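You operate a simulated robot arm through the tools that you are given. There is no shell and no other tool. Be economical: measure what you need, move in short steps, check, and stop when the job is done.

The job below is to be done with a simulated robot arm. You get a single attempt, and the scene is never put back.

TASK
Put two of the blue grip plates from the top of the climate bench on the flat silver disc.
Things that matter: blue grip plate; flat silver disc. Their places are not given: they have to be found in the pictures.

It is judged by the outcome, as a careful person would: the job done as asked, and still so three seconds after it is handed in. It fails if anything else is knocked over, pushed out of place, dropped, spilled or broken.

THE ROBOT
A 7-joint arm with a two-finger parallel gripper, fixed in place. Base frame: the origin is at the foot of the arm, x ahead of it, y to its left, z up; the work surface is at about z = 0. Lengths are in m, angles in degrees, forces in N, time in s.
With the tool pointing down near the work surface it reaches from about 0.24 to 0.62 m from the base axis. Its first joint turns from -66.0 to 66.0 degrees. Payload 2.6 kg.
Tool frame: the origin (TCP) lies between the finger pads and is the grasp point; the fingertips stand 0.03 m ahead of it; z points along the fingers, y is the line along which they close. Largest opening 0.094 m; finger width 0.028, thickness 0.01; the body of the gripper, 0.05 by 0.096 m, starts 0.055 m behind the TCP.
Orientation is told as [roll, pitch, yaw] about the base's x, y, z axes, in that order, counted from this pose: with the fingers straight down and closing along the base's y, the tool's x points along the base's -x, its y along +y and its z along -z.

THE INTERFACE
- The arm moves only by the tool step_arm. Its argument "commands" is a list that holds one entry, the list of rows, each a list of 5 numbers: the shift along the tool's x, y, z in units of 20 mm (1.0 is 20 mm), then the turn about the tool's z in units of 6 degrees (1.0 is 6 degrees), then the finger opening in m, from 0 to 0.094. In form: [[[tx, ty, tz, twist, claw], ...]]. A call has 1 to 20 rows; each row shifts and turns the commanded pose from where the row before left it, along the tool's axes as they then stand. A call with a number of a shift or a turn outside -1 to 1 is refused whole. A row lasts 0.2 s, in which the tool goes at most 0.05 m and 8.6 degrees; a call with a longer step from one row to the next is refused whole, and so is a gripper value outside its range. Where a pose cannot be reached the arm comes as near as it can. A force on the tool above 40 N (or 10 N above the force at the start of the call, whichever is more), or a blocked arm, ends the call early, and 0.2 s more pass. Each finger travels about 0.072 m/s and halts on what it meets, pressing with about 43 N; the grip force reading is that of the motor and also rises with nothing between the fingers. The clock runs only during rows and for 0.2 s after the last one: add rows that do not move to give the fingers time. The reply holds the time, the measured pose of the TCP, the force on the tool along the base axes, the opening and the grip force, in the units named above and with some noise, and new pictures: "show" is both (left out), scene, wrist or none.
- Cameras (640 x 400 px; columns grow to the right, rows downward): "scene" is fixed at [0.0219, 0.4344, 0.559]; the picture's right is [-0.84, -0.55, 0.00], its down [-0.30, 0.46, -0.84] and it looks along [0.46, -0.70, -0.54] (base axes); focal length 344 px, centre (320, 200). "wrist" rides on the gripper at [-0.037, 0, -0.058] in the tool frame; the picture's right is [0.00, -1.00, 0.00], its down [0.97, 0.00, -0.24] and it looks along [0.24, 0.00, 0.97] (tool axes); focal length 218 px, centre (320, 200).
- point_at(camera, pixels): there is no depth. For up to 12 entries [column, row, z] of the newest picture of that camera ("zoom" is the newest enlarged one), the place [x, y] in the base frame at which the ray of that pixel passes the height z, good to about 0.002 m, but the place of the scene camera against the robot may be out by one fixed shift of up to 0.018 m in any direction. It takes no simulated time.
- enlarge(camera, box): a new picture of the part [left, top, right, bottom] of that camera's present view, enlarged. It takes no simulated time.
- hand_in(): hands the job in; it is judged then, once.

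Go step by step. Measure first, check grasps and placings, and put right what went wrong. The budget is 60 turns and 120 pictures, counting those below and the enlarged ones. Unless the task says otherwise, let go and move clear before handing in, and close with one line.

The tools are called after "Emit:" as a command line: name --argument value ..., lists and objects as JSON in quotes. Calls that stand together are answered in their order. step_arm: Moves the arm, as the interface text tells. Its arguments: {"type":"object","properties":{"commands":{"type":"array","items":{"type":"array","items":{"type":"array","items":{"type":"number"}}}},"show":{"type":"string","enum":["both","scene","wrist","none"]}},"required":["commands"]} The other tools are called the same way: point_at (camera, pixels) gives the place at which the rays of pixels pass given heights; enlarge (camera, box) takes an enlarged picture of a part of a camera's view; hand_in () hands the job in.

At the start:

```text
t: 0.0
tool_pos: [0.3171, -0.2489, 0.2587]
tcp_rot: [0.0, -0.1, 0.0]
contact_force: [-0.7, -0.3, -0.2]
grip_width: 0.094
grip_force: 0.0
```

scene: 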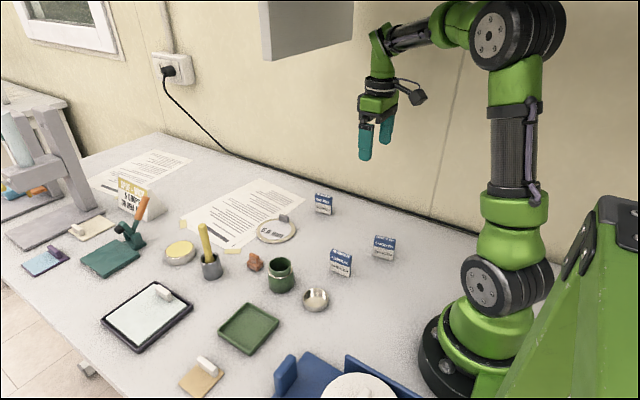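
wrist: 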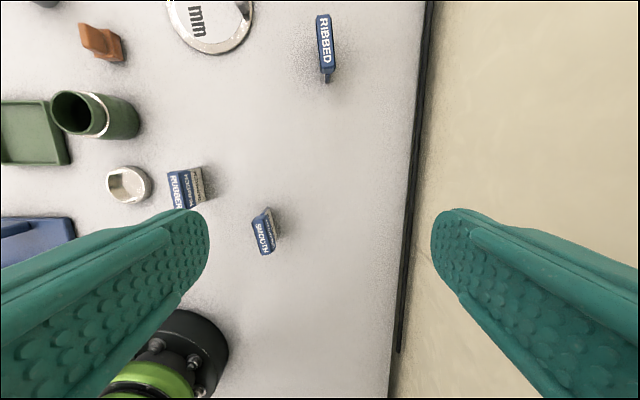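

The scene shows labelled cards, small plates with knobs at (43,262), (90,228) and (200,378), and a round disc at (276,230). I'll enlarge these areas to work out which is which.

Emit:
enlarge --camera "scene" --box '[0, 90, 200, 290]'

Emit:
enlarge --camera "scene" --box '[150, 170, 410, 332]'

Emit:
enlarge --camera "scene" --box '[160, 290, 440, 400]'

Emit:
enlarge --camera "wrist" --box '[60, 0, 380, 270]'

```text
2.00 times, centred on (100, 190) of scene
```

zoom: 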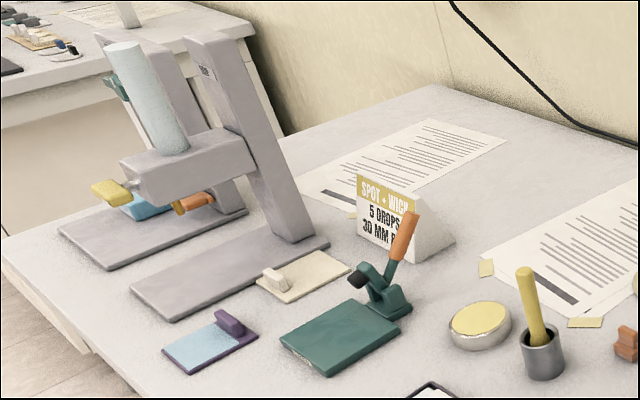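

```text
2.46 times, centred on (280, 251) of scene
```

zoom: 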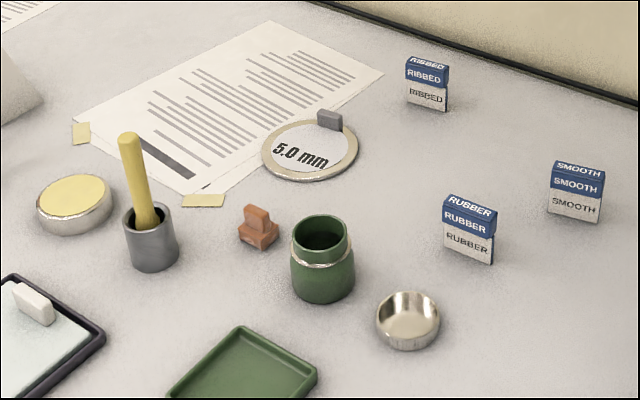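

```text
2.29 times, centred on (300, 345) of scene
```

zoom: 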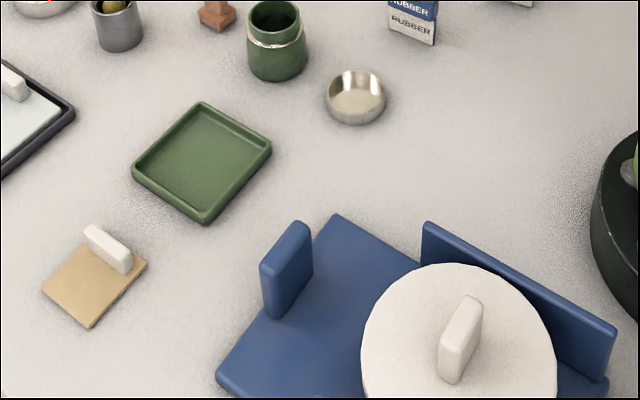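

```text
1.48 times, centred on (220, 135) of wrist
```

zoom: 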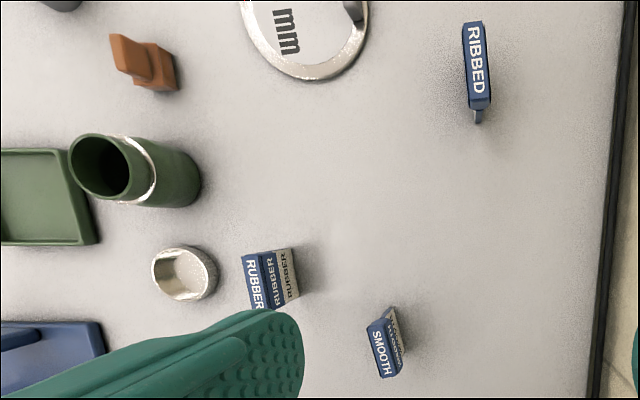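

The blue-topped cards read RIBBED (323,203), RUBBER (341,262) and SMOOTH (384,246), so they look like the grip plates. The disc candidates are the "5.0 mm" one and the yellow-topped one. I'll move up over the table to see from above.

Emit:
step_arm --commands '[[[-0.5, 0.9, -0.6, 0, 0.094], [-0.5, 0.9, -0.6, 0, 0.094], [-0.5, 0.9, -0.6, 0, 0.094], [-0.5, 0.9, -0.6, 0, 0.094], [-0.5, 0.9, -0.6, 0, 0.094], [-0.5, 0.9, -0.6, 0, 0.094], [-0.5, 0.9, -0.6, 0, 0.094], [-0.5, 0.9, -0.6, 0, 0.094], [0, 0, 0, 0, 0.094]]]'

```text
t: 2.0
tool_pos: [0.3897, -0.1125, 0.3404]
tcp_rot: [0.7, 2.6, -1.2]
contact_force: [0.0, -0.2, 0.9]
grip_width: 0.0938
grip_force: 0.0
```

scene: 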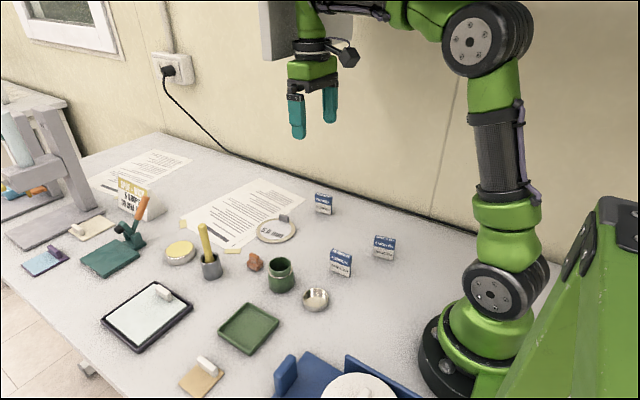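
wrist: 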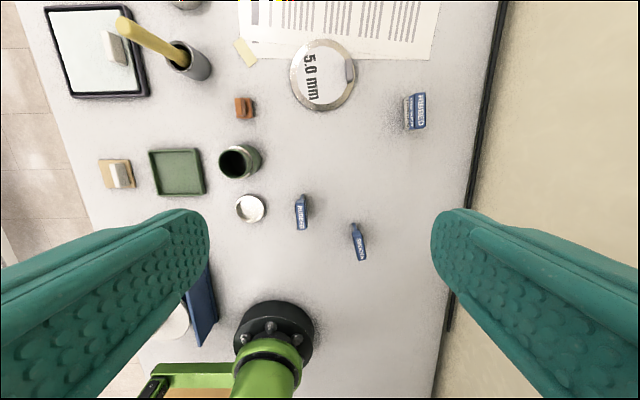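

From above, the 5.0 mm disc at (323,75) is silver-rimmed and the three blue plates are at (415,110), (301,212) and (358,242). I'll enlarge for details.

Emit:
enlarge --camera "wrist" --box '[230, 0, 470, 150]'

Emit:
enlarge --camera "wrist" --box '[210, 140, 450, 290]'

Emit:
enlarge --camera "scene" --box '[240, 180, 336, 250]'

Emit:
point_at --camera "wrist" --pixels '[[323, 75, 0.01], [415, 95, 0.04], [415, 128, 0.04], [299, 196, 0.04], [301, 228, 0.04], [354, 225, 0.04], [362, 260, 0.04], [290, 75, 0.0], [356, 75, 0.0], [323, 40, 0], [323, 111, 0], [350, 70, 0.02]]'

```text
2.67 times, centred on (350, 75) of wrist
```

zoom: 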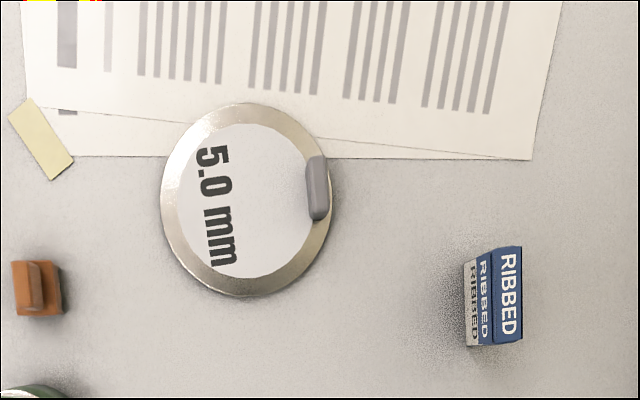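

```text
2.67 times, centred on (330, 215) of wrist
```

zoom: 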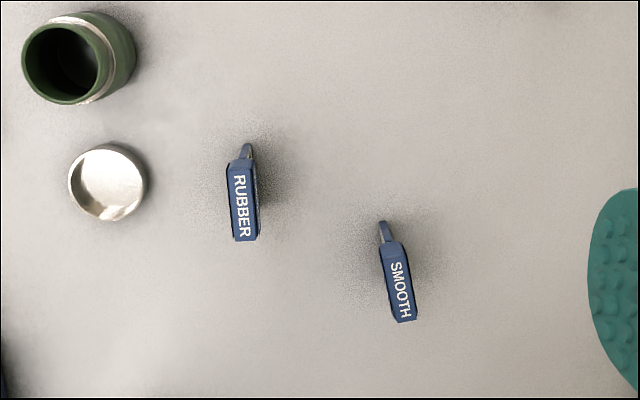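

```text
5.71 times, centred on (288, 215) of scene
```

zoom: 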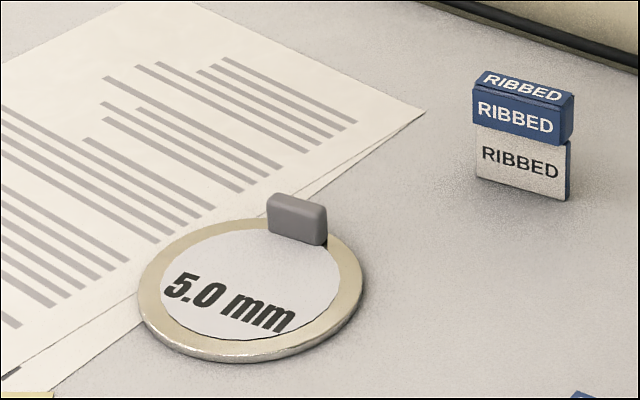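

```text
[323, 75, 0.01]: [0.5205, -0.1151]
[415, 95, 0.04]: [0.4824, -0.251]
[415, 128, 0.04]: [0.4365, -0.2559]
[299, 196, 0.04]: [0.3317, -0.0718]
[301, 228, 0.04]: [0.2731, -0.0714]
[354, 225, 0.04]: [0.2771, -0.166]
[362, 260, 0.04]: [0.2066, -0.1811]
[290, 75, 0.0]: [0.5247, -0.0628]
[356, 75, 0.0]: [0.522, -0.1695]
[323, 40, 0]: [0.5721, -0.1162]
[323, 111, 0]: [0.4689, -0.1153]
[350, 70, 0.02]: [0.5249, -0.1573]
```

The flat silver disc is about 105 mm across, centred near (0.52,-0.115), with a knob at its -y edge. RIBBED stands near (0.46,-0.253) with its long side roughly along x. I'll move above it for a closer measurement.

Emit:
step_arm --commands '[[[-0.25, -0.725, 1, 0, 0.094], [-0.25, -0.725, 1, 0, 0.094], [-0.25, -0.725, 1, 0, 0.094], [-0.25, -0.725, 1, 0, 0.094], [-0.25, -0.725, 1, 0, 0.094], [-0.25, -0.725, 1, 0, 0.094], [-0.25, -0.725, 1, 0, 0.094], [-0.25, -0.725, 1, 0, 0.094], [-0.25, -0.725, 1, 0, 0.094], [-0.25, -0.725, 1, 0, 0.094], [0, 0, 0, 0, 0.094], [0, 0, 0, 0, 0.094]]]'

```text
t: 4.6
tool_pos: [0.4469, -0.2512, 0.157]
tcp_rot: [0.0, 0.0, 0.0]
contact_force: [0.4, 0.5, 0.5]
grip_width: 0.0941
grip_force: 0.1
```

scene: 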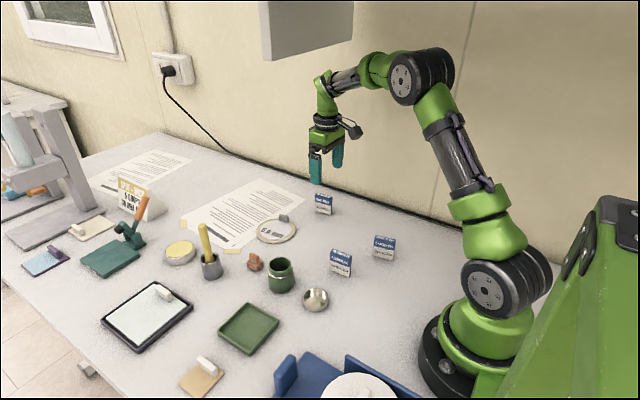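
wrist: 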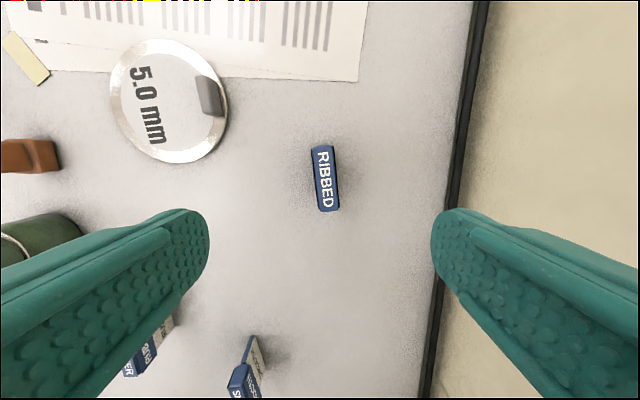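

Emit:
enlarge --camera "wrist" --box '[272, 130, 382, 230]'

Emit:
enlarge --camera "scene" --box '[303, 185, 345, 220]'

Emit:
point_at --camera "scene" --pixels '[[317, 213, 0.0], [331, 215, 0.0]]'

Emit:
point_at --camera "wrist" --pixels '[[312, 147, 0.05], [334, 145, 0.05], [339, 209, 0.05], [318, 212, 0.05], [326, 178, 0.05], [326, 178, 0.0], [109, 100, 0.005], [228, 110, 0.005], [155, 40, 0.005], [180, 163, 0.005], [200, 95, 0.005]]'

```text
4.00 times, centred on (327, 180) of wrist
```

zoom: 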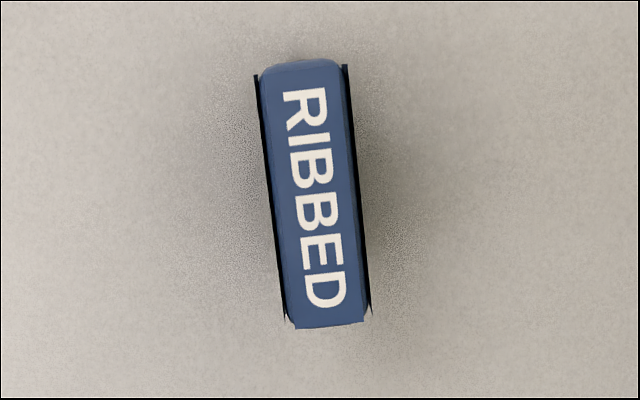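

```text
11.43 times, centred on (324, 202) of scene
```

zoom: 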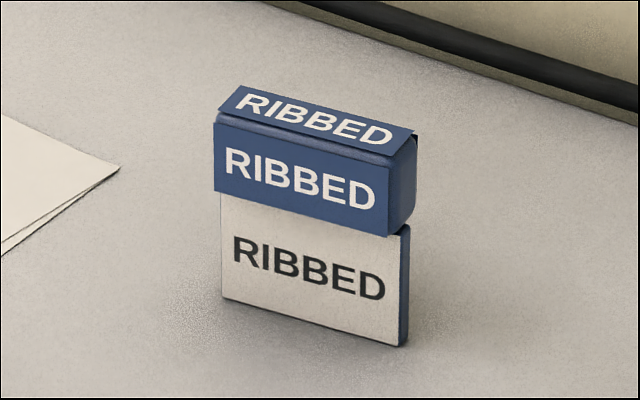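

```text
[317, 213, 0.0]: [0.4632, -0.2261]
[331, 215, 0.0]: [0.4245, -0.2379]
```

```text
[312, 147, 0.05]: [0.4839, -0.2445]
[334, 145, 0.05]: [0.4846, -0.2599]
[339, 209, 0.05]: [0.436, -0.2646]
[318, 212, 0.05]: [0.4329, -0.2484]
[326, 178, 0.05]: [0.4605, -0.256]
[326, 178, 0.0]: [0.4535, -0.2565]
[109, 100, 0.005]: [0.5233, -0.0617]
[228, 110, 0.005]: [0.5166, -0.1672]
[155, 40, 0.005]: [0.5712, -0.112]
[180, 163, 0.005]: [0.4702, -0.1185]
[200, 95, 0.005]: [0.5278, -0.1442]
```

RIBBED is centred near (0.461,-0.256), about 5° of yaw, cap 16 mm thick and top near z 0.054. I'll measure the knob on the disc, then line up over the plate.

Emit:
enlarge --camera "wrist" --box '[100, 30, 240, 170]'

Emit:
point_at --camera "wrist" --pixels '[[195, 78, 0.025], [212, 76, 0.025], [201, 115, 0.025], [223, 115, 0.005]]'

Emit:
step_arm --commands '[[[-0.35, -0.12, 0.5, -0.42, 0.06], [-0.35, -0.12, 0.5, -0.41, 0.06], [0, 0, 0.5, 0, 0.06], [0, 0, 0.5, 0, 0.06], [0, 0, 0, 0, 0.06], [0, 0, 0, 0, 0.06]]]' --show "wrist"

```text
2.86 times, centred on (170, 100) of wrist
```

zoom: 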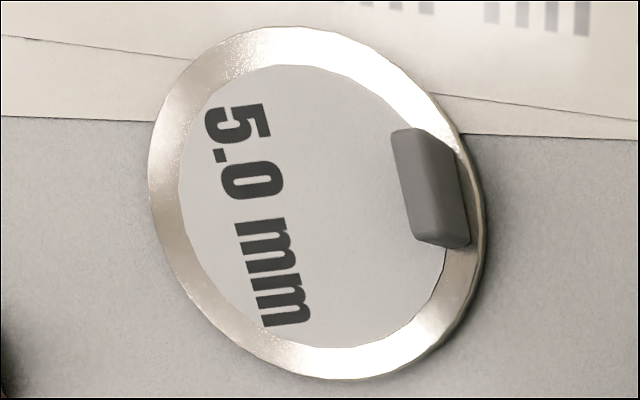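

```text
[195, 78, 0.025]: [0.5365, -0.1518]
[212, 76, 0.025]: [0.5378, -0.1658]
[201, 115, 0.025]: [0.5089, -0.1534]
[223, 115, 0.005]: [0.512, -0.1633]
```

```text
t: 6.0
tool_pos: [0.4601, -0.2541, 0.1148]
tcp_rot: [0.0, 0.0, 5.0]
contact_force: [0.2, 0.2, 0.4]
grip_width: 0.0601
grip_force: 0.0
```

wrist: 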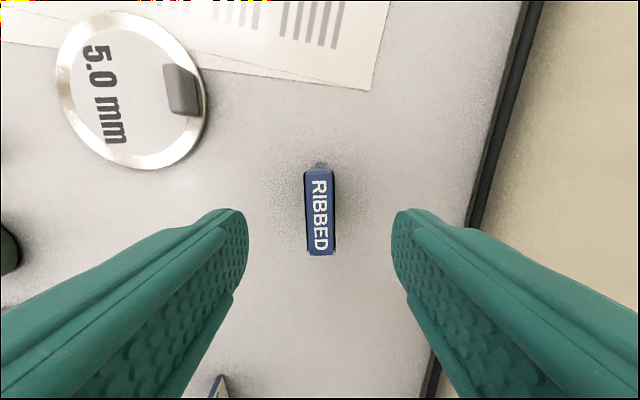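

Yaw is right and the plate is centred at column 320. I'll check its x position, using two views to confirm the height.

Emit:
point_at --camera "wrist" --pixels '[[320, 170, 0.054], [321, 252, 0.054], [320, 170, 0.045], [321, 252, 0.045], [305, 200, 0.054], [335, 200, 0.054]]'

```text
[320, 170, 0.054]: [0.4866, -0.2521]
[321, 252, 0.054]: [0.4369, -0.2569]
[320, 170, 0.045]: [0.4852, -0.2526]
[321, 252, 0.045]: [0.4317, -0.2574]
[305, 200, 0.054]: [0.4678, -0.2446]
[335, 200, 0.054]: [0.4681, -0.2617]
```

The plate is centred at (0.462,-0.2545), which matches the TCP. I'll descend to z≈0.045 and close.

Emit:
step_arm --commands '[[[-0.08, 0, 0.9, 0, 0.05], [0, 0, 0.9, 0, 0.05], [0, 0, 0.9, 0, 0.05], [0, 0, 0.75, 0, 0.05], [0, 0, 0, 0, 0.05], [0, 0, 0, 0, 0.03], [0, 0, 0, 0, 0.02], [0, 0, 0, 0, 0.0], [0, 0, 0, 0, 0.0], [0, 0, 0, 0, 0.0]]]'

```text
t: 8.2
tool_pos: [0.4625, -0.2548, 0.0448]
tcp_rot: [0.0, 0.1, 5.0]
contact_force: [0.4, 0.1, 0.6]
grip_width: 0.0196
grip_force: 42.9
```

scene: 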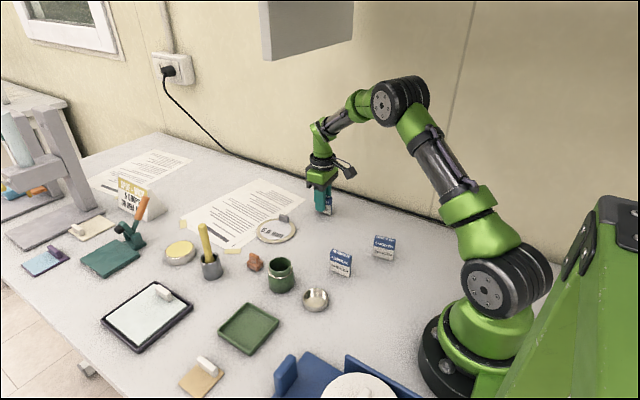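
wrist: 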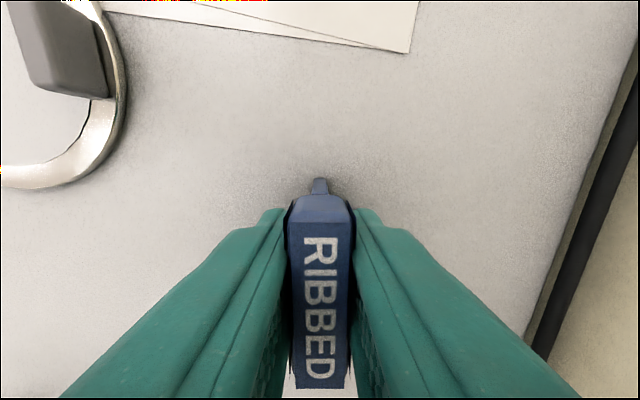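

RIBBED is held at 19.6 mm width and 43 N. I'll lift it and carry it over the disc to about (0.521,-0.080).

Emit:
step_arm --commands '[[[0, 0, -0.5, 0, 0], [0, 0, -0.8, 0, 0], [0, 0, -0.9, 0, 0], [0, 0, -0.9, 0, 0], [-0.368, 0.846, 0, 0, 0], [-0.368, 0.846, 0, 0, 0], [-0.368, 0.846, 0, 0, 0], [-0.368, 0.846, 0, 0, 0], [-0.368, 0.846, 0, 0, 0], [-0.368, 0.846, 0, 0, 0], [-0.368, 0.846, 0, 0, 0], [-0.368, 0.846, 0, 0, 0], [-0.368, 0.846, 0, 0, 0], [-0.368, 0.846, 0, 0, 0], [0, 0, 0, 0, 0], [0, 0, 0, 0, 0]]]'

```text
t: 11.6
tool_pos: [0.5232, -0.0791, 0.1084]
tcp_rot: [0.1, 0.0, 4.9]
contact_force: [0.7, -0.8, -1.0]
grip_width: 0.0195
grip_force: 43.0
```

scene: 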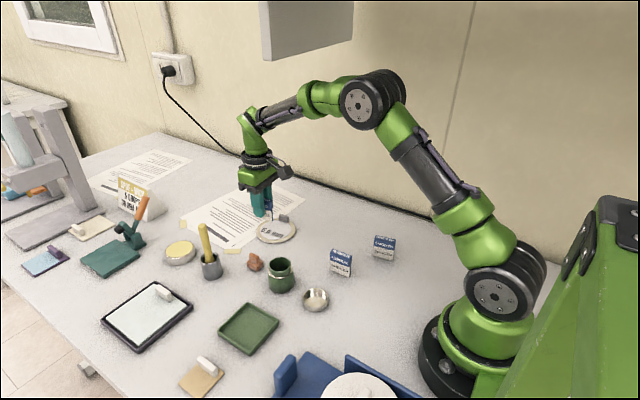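
wrist: 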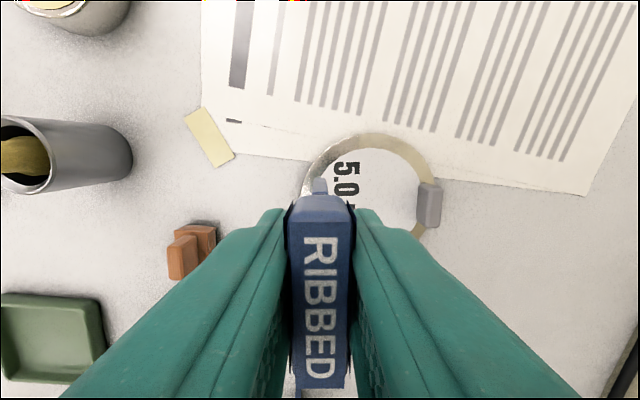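

The plate is over the disc. I'll check the visible rim points against the earlier disc estimate before lowering.

Emit:
point_at --camera "wrist" --pixels '[[375, 132, 0.005], [303, 190, 0.003], [435, 182, 0.005], [320, 150, 0.005], [430, 165, 0.005], [417, 190, 0.025], [420, 225, 0.025]]'

```text
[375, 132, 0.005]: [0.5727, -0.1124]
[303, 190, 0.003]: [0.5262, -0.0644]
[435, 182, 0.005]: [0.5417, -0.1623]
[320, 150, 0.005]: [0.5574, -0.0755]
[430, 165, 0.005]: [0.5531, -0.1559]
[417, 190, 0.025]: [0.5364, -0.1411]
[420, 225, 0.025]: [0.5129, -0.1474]
```

The rim fits a centre of (0.521,-0.114) and radius 0.051. I'll square the yaw, shift slightly inward to y≈-0.081, and lower close to the disc.

Emit:
step_arm --commands '[[[0.1, -0.1, 0.6, 0.83, 0], [0, 0, 0.7, 0, 0], [0, 0, 0.7, 0, 0], [0, 0, 0.6, 0, 0], [0, 0, 0, 0, 0], [0, 0, 0, 0, 0]]]'

```text
t: 13.0
tool_pos: [0.5221, -0.0817, 0.057]
tcp_rot: [-0.1, 0.1, 0.0]
contact_force: [0.2, 0.0, -0.8]
grip_width: 0.0197
grip_force: 43.0
```

scene: 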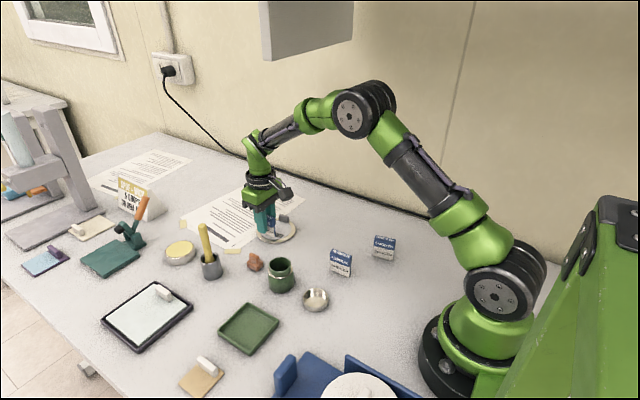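
wrist: 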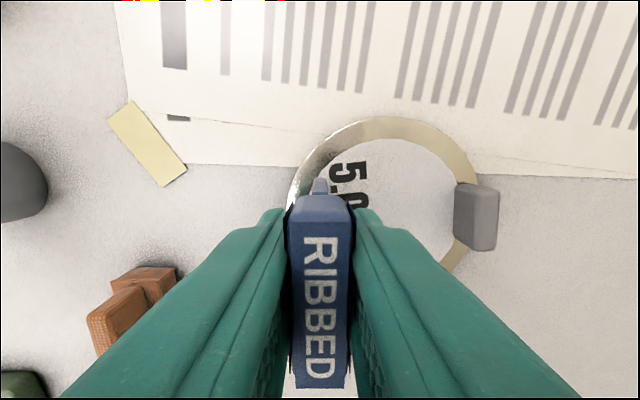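

Not yet touching at z=0.057. I'll go down in about 2 mm steps and watch the force.

Emit:
step_arm --commands '[[[0, 0, 0.15, 0, 0], [0, 0, 0.1, 0, 0], [0, 0, 0, 0, 0]]]' --show "none"

Emit:
step_arm --commands '[[[0, 0, 0.08, 0, 0], [0, 0, 0, 0, 0]]]' --show "none"

```text
t: 13.8
tool_pos: [0.5218, -0.0823, 0.0516]
tcp_rot: [0.0, -0.1, 0.0]
contact_force: [-0.6, 1.6, -0.4]
grip_width: 0.0197
grip_force: 43.1
```

```text
t: 14.4
tool_pos: [0.5218, -0.0826, 0.0504]
tcp_rot: [0.0, 0.0, 0.0]
contact_force: [-0.3, 0.0, -0.3]
grip_width: 0.0195
grip_force: 43.2
```

Still no contact at 0.0504. I'll continue in 1 mm steps.

Emit:
step_arm --commands '[[[0, 0, 0.05, 0, 0], [0, 0, 0, 0, 0]]]' --show "wrist"

Emit:
enlarge --camera "scene" --box '[235, 180, 315, 255]'

```text
t: 15.0
tool_pos: [0.5234, -0.0823, 0.0488]
tcp_rot: [0.0, -0.2, 0.0]
contact_force: [-3.5, -0.7, 13.1]
grip_width: 0.0193
grip_force: 43.1
```

wrist: 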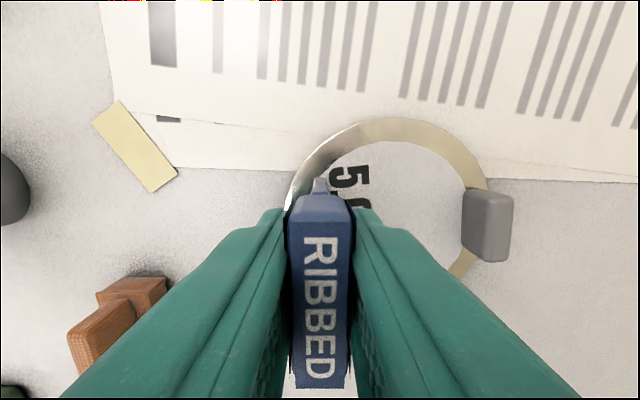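

```text
5.33 times, centred on (275, 218) of scene
```

zoom: 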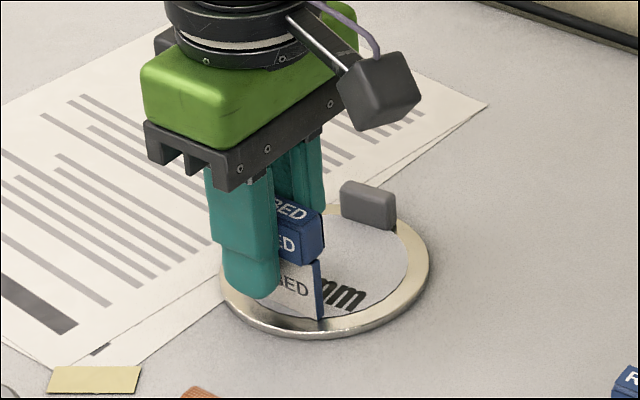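

Contact at 13 N with TCP z 0.0488, so the plate is standing on the disc. I'll release by opening slightly and check.

Emit:
step_arm --commands '[[[0, 0, -0.02, 0, 0.024], [0, 0, 0, 0, 0.03], [0, 0, 0, 0, 0.034], [0, 0, 0, 0, 0.034]]]'

```text
t: 16.0
tool_pos: [0.5196, -0.0816, 0.0492]
tcp_rot: [0.1, 0.0, 0.0]
contact_force: [0.1, -0.3, 0.0]
grip_width: 0.034
grip_force: 0.0
```

scene: 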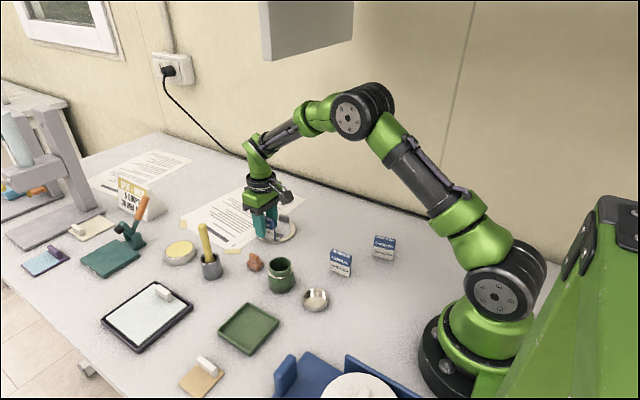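
wrist: 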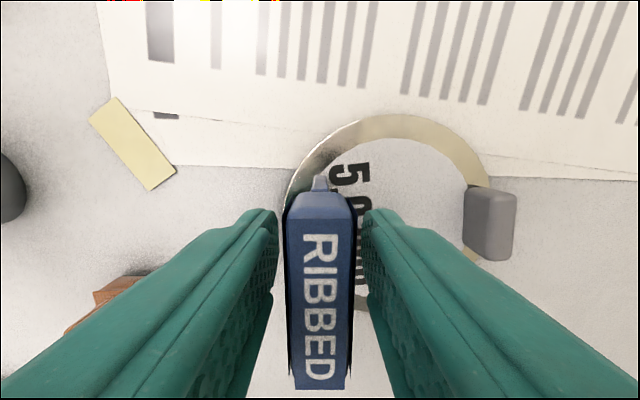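

RIBBED is standing on its own, with clear gaps to both fingers. I'll retreat straight up and go over RUBBER.

Emit:
step_arm --commands '[[[0, 0, -0.6, 0, 0.034], [0, 0, -1, 0, 0.034], [0, 0, -1, 0, 0.034], [0, 0, -1, 0, 0.034], [0, 0, -1, 0, 0.04], [0, 0, -1, 0, 0.05], [0, 0, -1, 0, 0.06], [1, 0.05, 0, 0, 0.06], [1, 0.05, 0, 0, 0.06], [1, 0.05, 0, 0, 0.06], [1, 0.05, 0, 0, 0.06], [1, 0.05, 0, 0, 0.06], [1, 0.05, 0, 0, 0.06], [1, 0.05, 0, 0, 0.06], [1, 0.05, 0, 0, 0.06], [1, 0.05, 0, 0, 0.06], [1, 0.05, 0, 0, 0.06], [0.5, 0, 0, 0, 0.06], [0, 0, 0, 0, 0.06], [0, 0, 0, 0, 0.06]]]'

```text
t: 20.2
tool_pos: [0.3112, -0.0727, 0.1811]
tcp_rot: [0.1, 0.0, 0.1]
contact_force: [0.4, -0.1, -0.1]
grip_width: 0.0599
grip_force: 0.0
```

scene: 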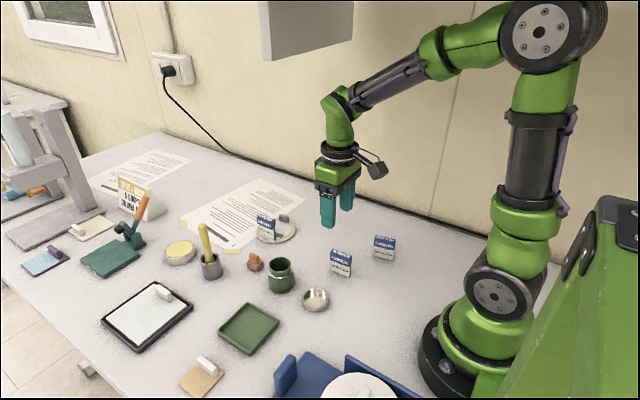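
wrist: 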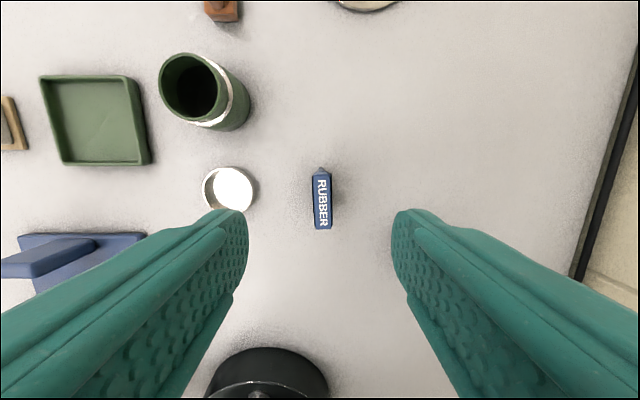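

Emit:
enlarge --camera "scene" --box '[235, 190, 315, 255]'

Emit:
enlarge --camera "wrist" --box '[272, 150, 372, 250]'

Emit:
point_at --camera "wrist" --pixels '[[313, 174, 0.054], [330, 174, 0.054], [314, 229, 0.054], [332, 228, 0.054], [258, 190, 0.02]]'

```text
6.15 times, centred on (275, 222) of scene
```

zoom: 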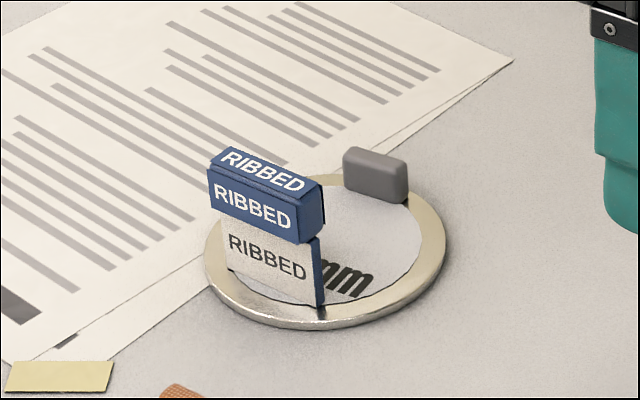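

```text
4.00 times, centred on (322, 200) of wrist
```

zoom: 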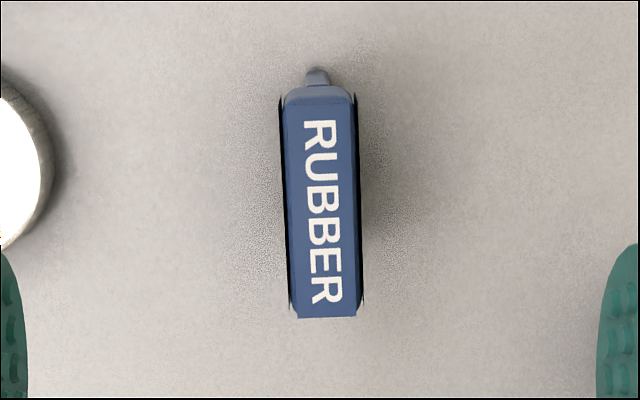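

```text
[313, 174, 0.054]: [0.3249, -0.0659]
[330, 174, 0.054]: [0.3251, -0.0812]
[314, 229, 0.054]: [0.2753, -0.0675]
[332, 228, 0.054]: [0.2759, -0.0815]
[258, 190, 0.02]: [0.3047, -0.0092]
```

RIBBED stands well on the disc. RUBBER is centred at (0.300,-0.074) with about +2° of yaw, so I'll descend to z≈0.052 and grip its cap.

Emit:
step_arm --commands '[[[0.55, -0.05, 0.8, -0.33, 0.05], [0, 0, 1, 0, 0.05], [0, 0, 1, 0, 0.05], [0, 0, 1, 0, 0.05], [0, 0, 1, 0, 0.05], [0, 0, 0.8, 0, 0.05], [0, 0, 0.5, 0, 0.05], [0, 0, 0.35, 0, 0.05], [0, 0, 0, 0, 0.05], [0, 0, 0, 0, 0.05]]]' --show "wrist"

```text
t: 22.4
tool_pos: [0.3, -0.0728, 0.0517]
tcp_rot: [0.0, 0.0, 2.0]
contact_force: [0.5, 0.8, 0.3]
grip_width: 0.0502
grip_force: 0.0
```

wrist: 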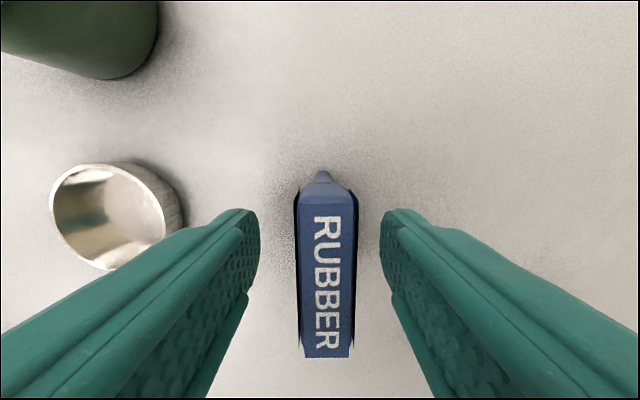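

The cap is about 1.5 mm toward -y (column 327). I'll nudge, close and lift.

Emit:
step_arm --commands '[[[0, -0.08, 0, 0, 0.04], [0, 0, 0, 0, 0.028], [0, 0, 0, 0, 0.02], [0, 0, 0, 0, 0], [0, 0, 0, 0, 0], [0, 0, 0, 0, 0]]]' --show "none"

Emit:
step_arm --commands '[[[0, 0, -0.5, 0, 0], [0, 0, -0.8, 0, 0], [0, 0, -1, 0, 0], [0, 0, -1, 0, 0], [0, 0, -1, 0, 0], [0, 0, 0, 0, 0]]]'

```text
t: 23.8
tool_pos: [0.3002, -0.0752, 0.0527]
tcp_rot: [0.0, 0.0, 1.9]
contact_force: [0.6, -0.2, 0.9]
grip_width: 0.0196
grip_force: 42.8
```

```text
t: 25.2
tool_pos: [0.3007, -0.0751, 0.1368]
tcp_rot: [0.0, 0.0, 2.0]
contact_force: [-0.9, -0.7, -0.8]
grip_width: 0.0196
grip_force: 43.1
```

scene: 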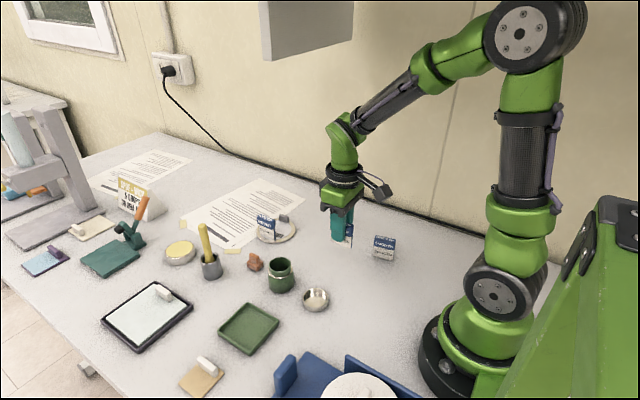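
wrist: 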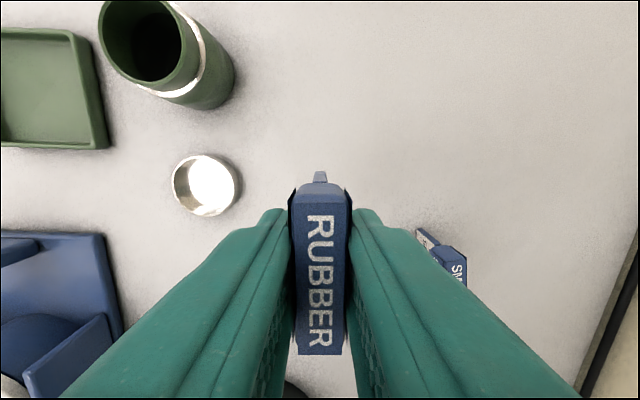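

RUBBER is held. I'll square the yaw and carry it to (0.521,-0.119) at this height, where its bottom (about z 0.084) clears RIBBED's top (about 0.059).

Emit:
step_arm --commands '[[[0, 0, 0, 0.33, 0], [-0.917, -0.183, 0, 0, 0], [-0.917, -0.183, 0, 0, 0], [-0.917, -0.183, 0, 0, 0], [-0.917, -0.183, 0, 0, 0], [-0.917, -0.183, 0, 0, 0], [-0.917, -0.183, 0, 0, 0], [-0.917, -0.183, 0, 0, 0], [-0.917, -0.183, 0, 0, 0], [-0.917, -0.183, 0, 0, 0], [-0.917, -0.183, 0, 0, 0], [-0.917, -0.183, 0, 0, 0], [-0.917, -0.183, 0, 0, 0], [0, 0, 0, 0, 0], [0, 0, 0, 0, 0]]]'

```text
t: 28.4
tool_pos: [0.5178, -0.1178, 0.1387]
tcp_rot: [0.1, 0.0, -0.1]
contact_force: [-0.2, 0.3, -0.8]
grip_width: 0.0196
grip_force: 43.1
```

scene: 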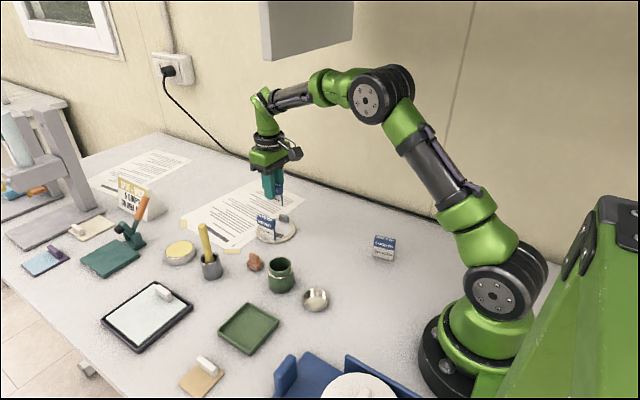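
wrist: 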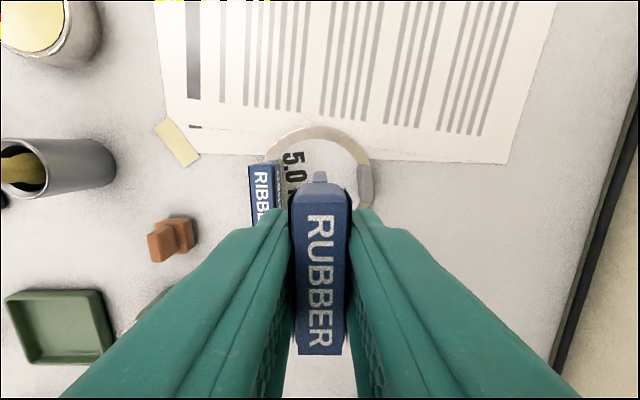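

I'll check the gap between RIBBED's cap (right edge near column 274) and the knob (left edge near column 358).

Emit:
enlarge --camera "wrist" --box '[230, 110, 390, 230]'

Emit:
point_at --camera "wrist" --pixels '[[248, 166, 0.058], [272, 165, 0.058], [276, 205, 0.058], [252, 205, 0.058], [358, 167, 0.025], [359, 205, 0.025], [370, 167, 0.025]]'

```text
3.33 times, centred on (310, 170) of wrist
```

zoom: 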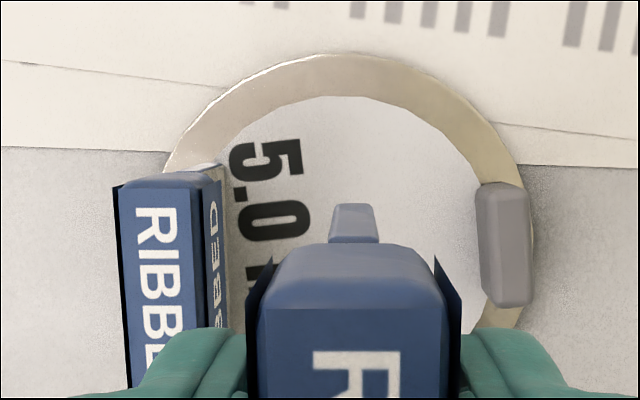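

```text
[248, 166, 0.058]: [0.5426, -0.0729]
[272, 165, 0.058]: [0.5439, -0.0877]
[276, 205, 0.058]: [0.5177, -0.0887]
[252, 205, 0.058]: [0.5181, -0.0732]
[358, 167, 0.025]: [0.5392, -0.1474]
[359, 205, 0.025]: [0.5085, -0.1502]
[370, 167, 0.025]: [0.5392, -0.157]
```

Gaps come out at about 19 mm on each side for y≈-0.1195, enough for 10 mm fingers. I'll shift slightly and lower to just above contact.

Emit:
step_arm --commands '[[[-0.15, -0.08, 0, 0, 0], [0, 0, 0, 0, 0], [0, 0, 0.8, 0, 0], [0, 0, 0.8, 0, 0], [0, 0, 0.8, 0, 0], [0, 0, 0.8, 0, 0], [0, 0, 0.6, 0, 0], [0, 0, 0, 0, 0], [0, 0, 0, 0, 0]]]'

Emit:
enlarge --camera "scene" --box '[235, 180, 315, 255]'

```text
t: 30.4
tool_pos: [0.5218, -0.1191, 0.0623]
tcp_rot: [0.0, 0.0, 0.0]
contact_force: [-0.4, 0.4, -0.2]
grip_width: 0.0196
grip_force: 42.5
```

scene: 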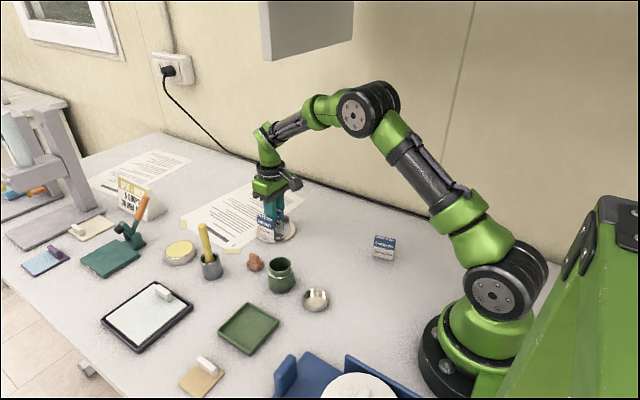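
wrist: 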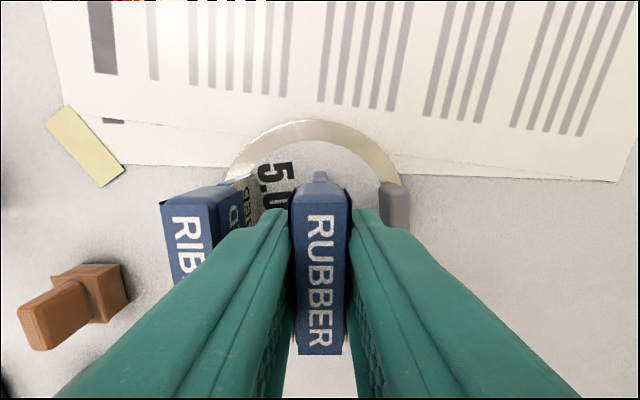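

```text
5.33 times, centred on (275, 218) of scene
```

zoom: 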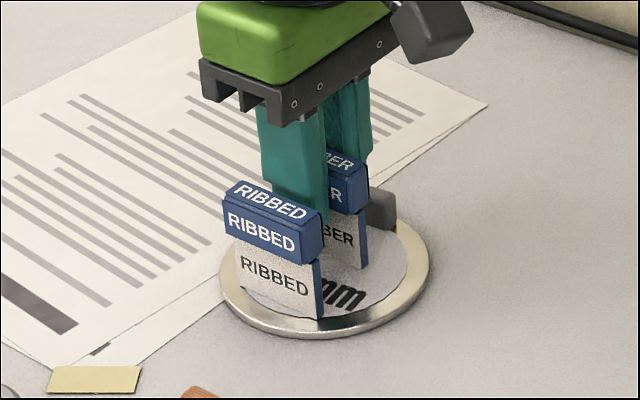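

The finger is clear of RIBBED and the knob. I'll take fine steps down to contact.

Emit:
step_arm --commands '[[[0, 0, 0.15, 0, 0], [0, 0, 0.05, 0, 0], [0, 0, 0, 0, 0]]]' --show "none"

Emit:
step_arm --commands '[[[0, 0, 0.06, 0, 0], [0, 0, 0, 0, 0]]]' --show "none"

```text
t: 31.2
tool_pos: [0.5224, -0.1197, 0.0589]
tcp_rot: [0.0, -0.1, 0.1]
contact_force: [0.2, 0.5, -0.9]
grip_width: 0.0196
grip_force: 42.2
```

```text
t: 31.8
tool_pos: [0.5225, -0.1211, 0.0579]
tcp_rot: [0.0, -0.1, 0.0]
contact_force: [-2.1, 0.9, 4.1]
grip_width: 0.0194
grip_force: 43.6
```

Light contact (4 N) at z 0.058. I'll release with a small opening.

Emit:
step_arm --commands '[[[0, 0, 0.02, 0, 0.022], [0, 0, 0, 0, 0.026], [0, 0, 0, 0, 0.028], [0, 0, 0, 0, 0.028]]]'

Emit:
enlarge --camera "scene" --box '[235, 180, 315, 255]'

```text
t: 32.8
tool_pos: [0.5221, -0.1208, 0.0559]
tcp_rot: [0.1, 0.0, 0.0]
contact_force: [-0.4, -0.7, 0.9]
grip_width: 0.0279
grip_force: 0.0
```

scene: 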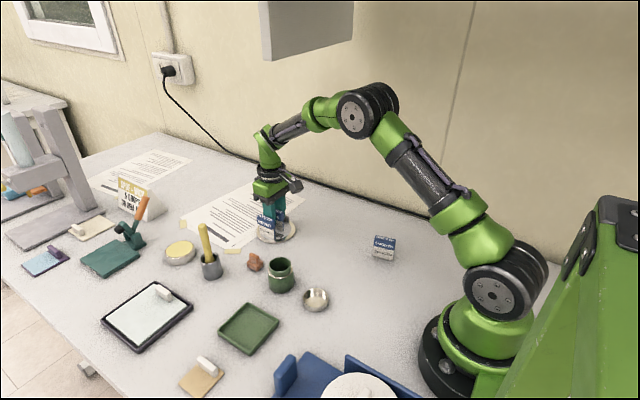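
wrist: 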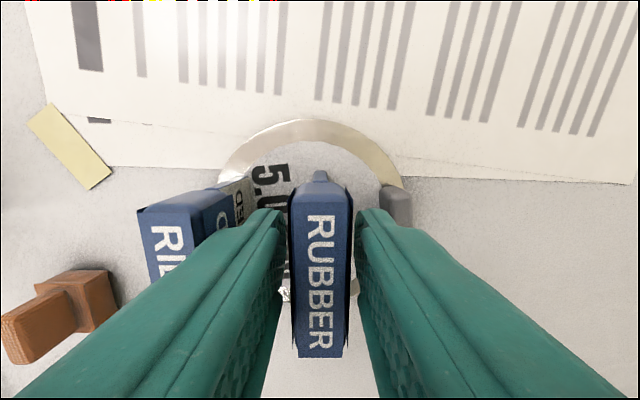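

```text
5.33 times, centred on (275, 218) of scene
```

zoom: 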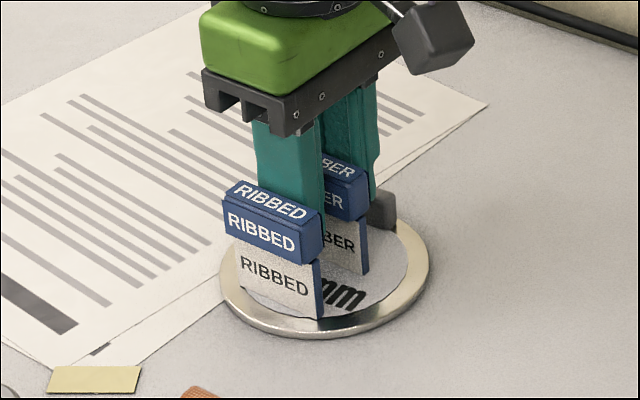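

Both plates are standing and the fingers are free. I'll retreat straight up and check.

Emit:
step_arm --commands '[[[0, 0, -0.5, 0, 0.028], [0, 0, -0.8, 0, 0.028], [0, 0, -1, 0, 0.028], [0, 0, -1, 0, 0.028], [0, 0, -1, 0, 0.028], [0, 0, -1, 0, 0.028], [0, 0, -1, 0, 0.028], [0.8, 0, -0.5, 0, 0.028], [1, 0, 0, 0, 0.028], [1, 0, 0, 0, 0.028], [1, 0, 0, 0, 0.028], [1, 0, 0, 0, 0.028], [0, 0, 0, 0, 0.028], [0, 0, 0, 0, 0.028]]]'

Emit:
enlarge --camera "scene" --box '[235, 180, 315, 255]'

```text
t: 35.8
tool_pos: [0.4262, -0.123, 0.1904]
tcp_rot: [0.1, -0.1, 0.0]
contact_force: [-0.4, 0.4, -0.1]
grip_width: 0.0281
grip_force: 0.0
```

scene: 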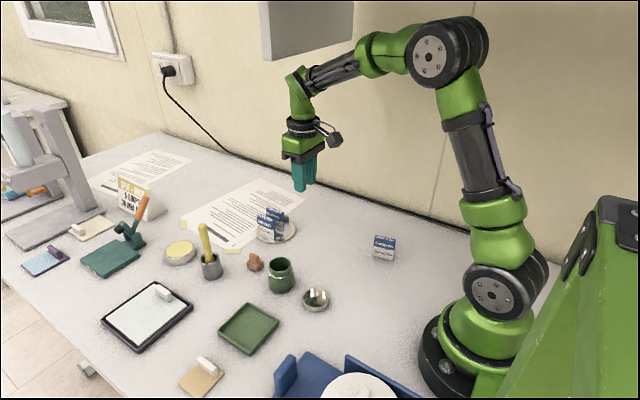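
wrist: 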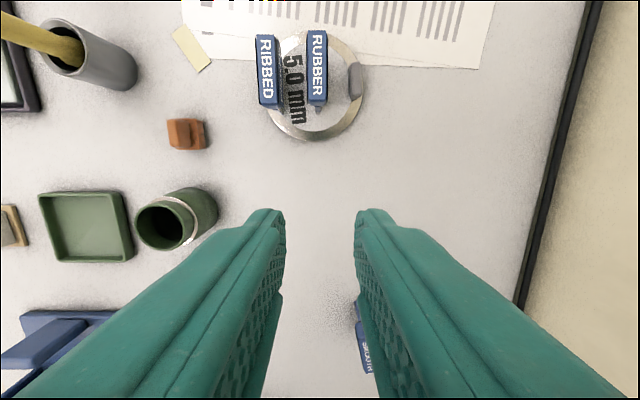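

```text
5.33 times, centred on (275, 218) of scene
```

zoom: 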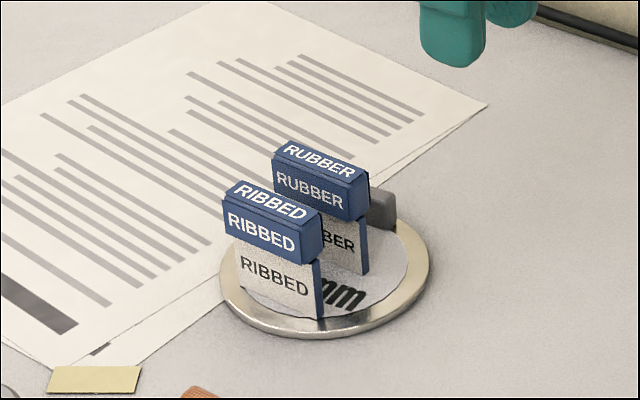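

Both blue plates stand fully on the silver disc, the arm is clear and nothing else has moved, so I'll hand in.

Emit:
hand_in

```text
The job is handed in.
```

I put two blue grip plates, RIBBED and RUBBER, upright on the flat silver "5.0 mm" disc; in the last pictures both were steady, nothing else had moved, and the arm was clear.
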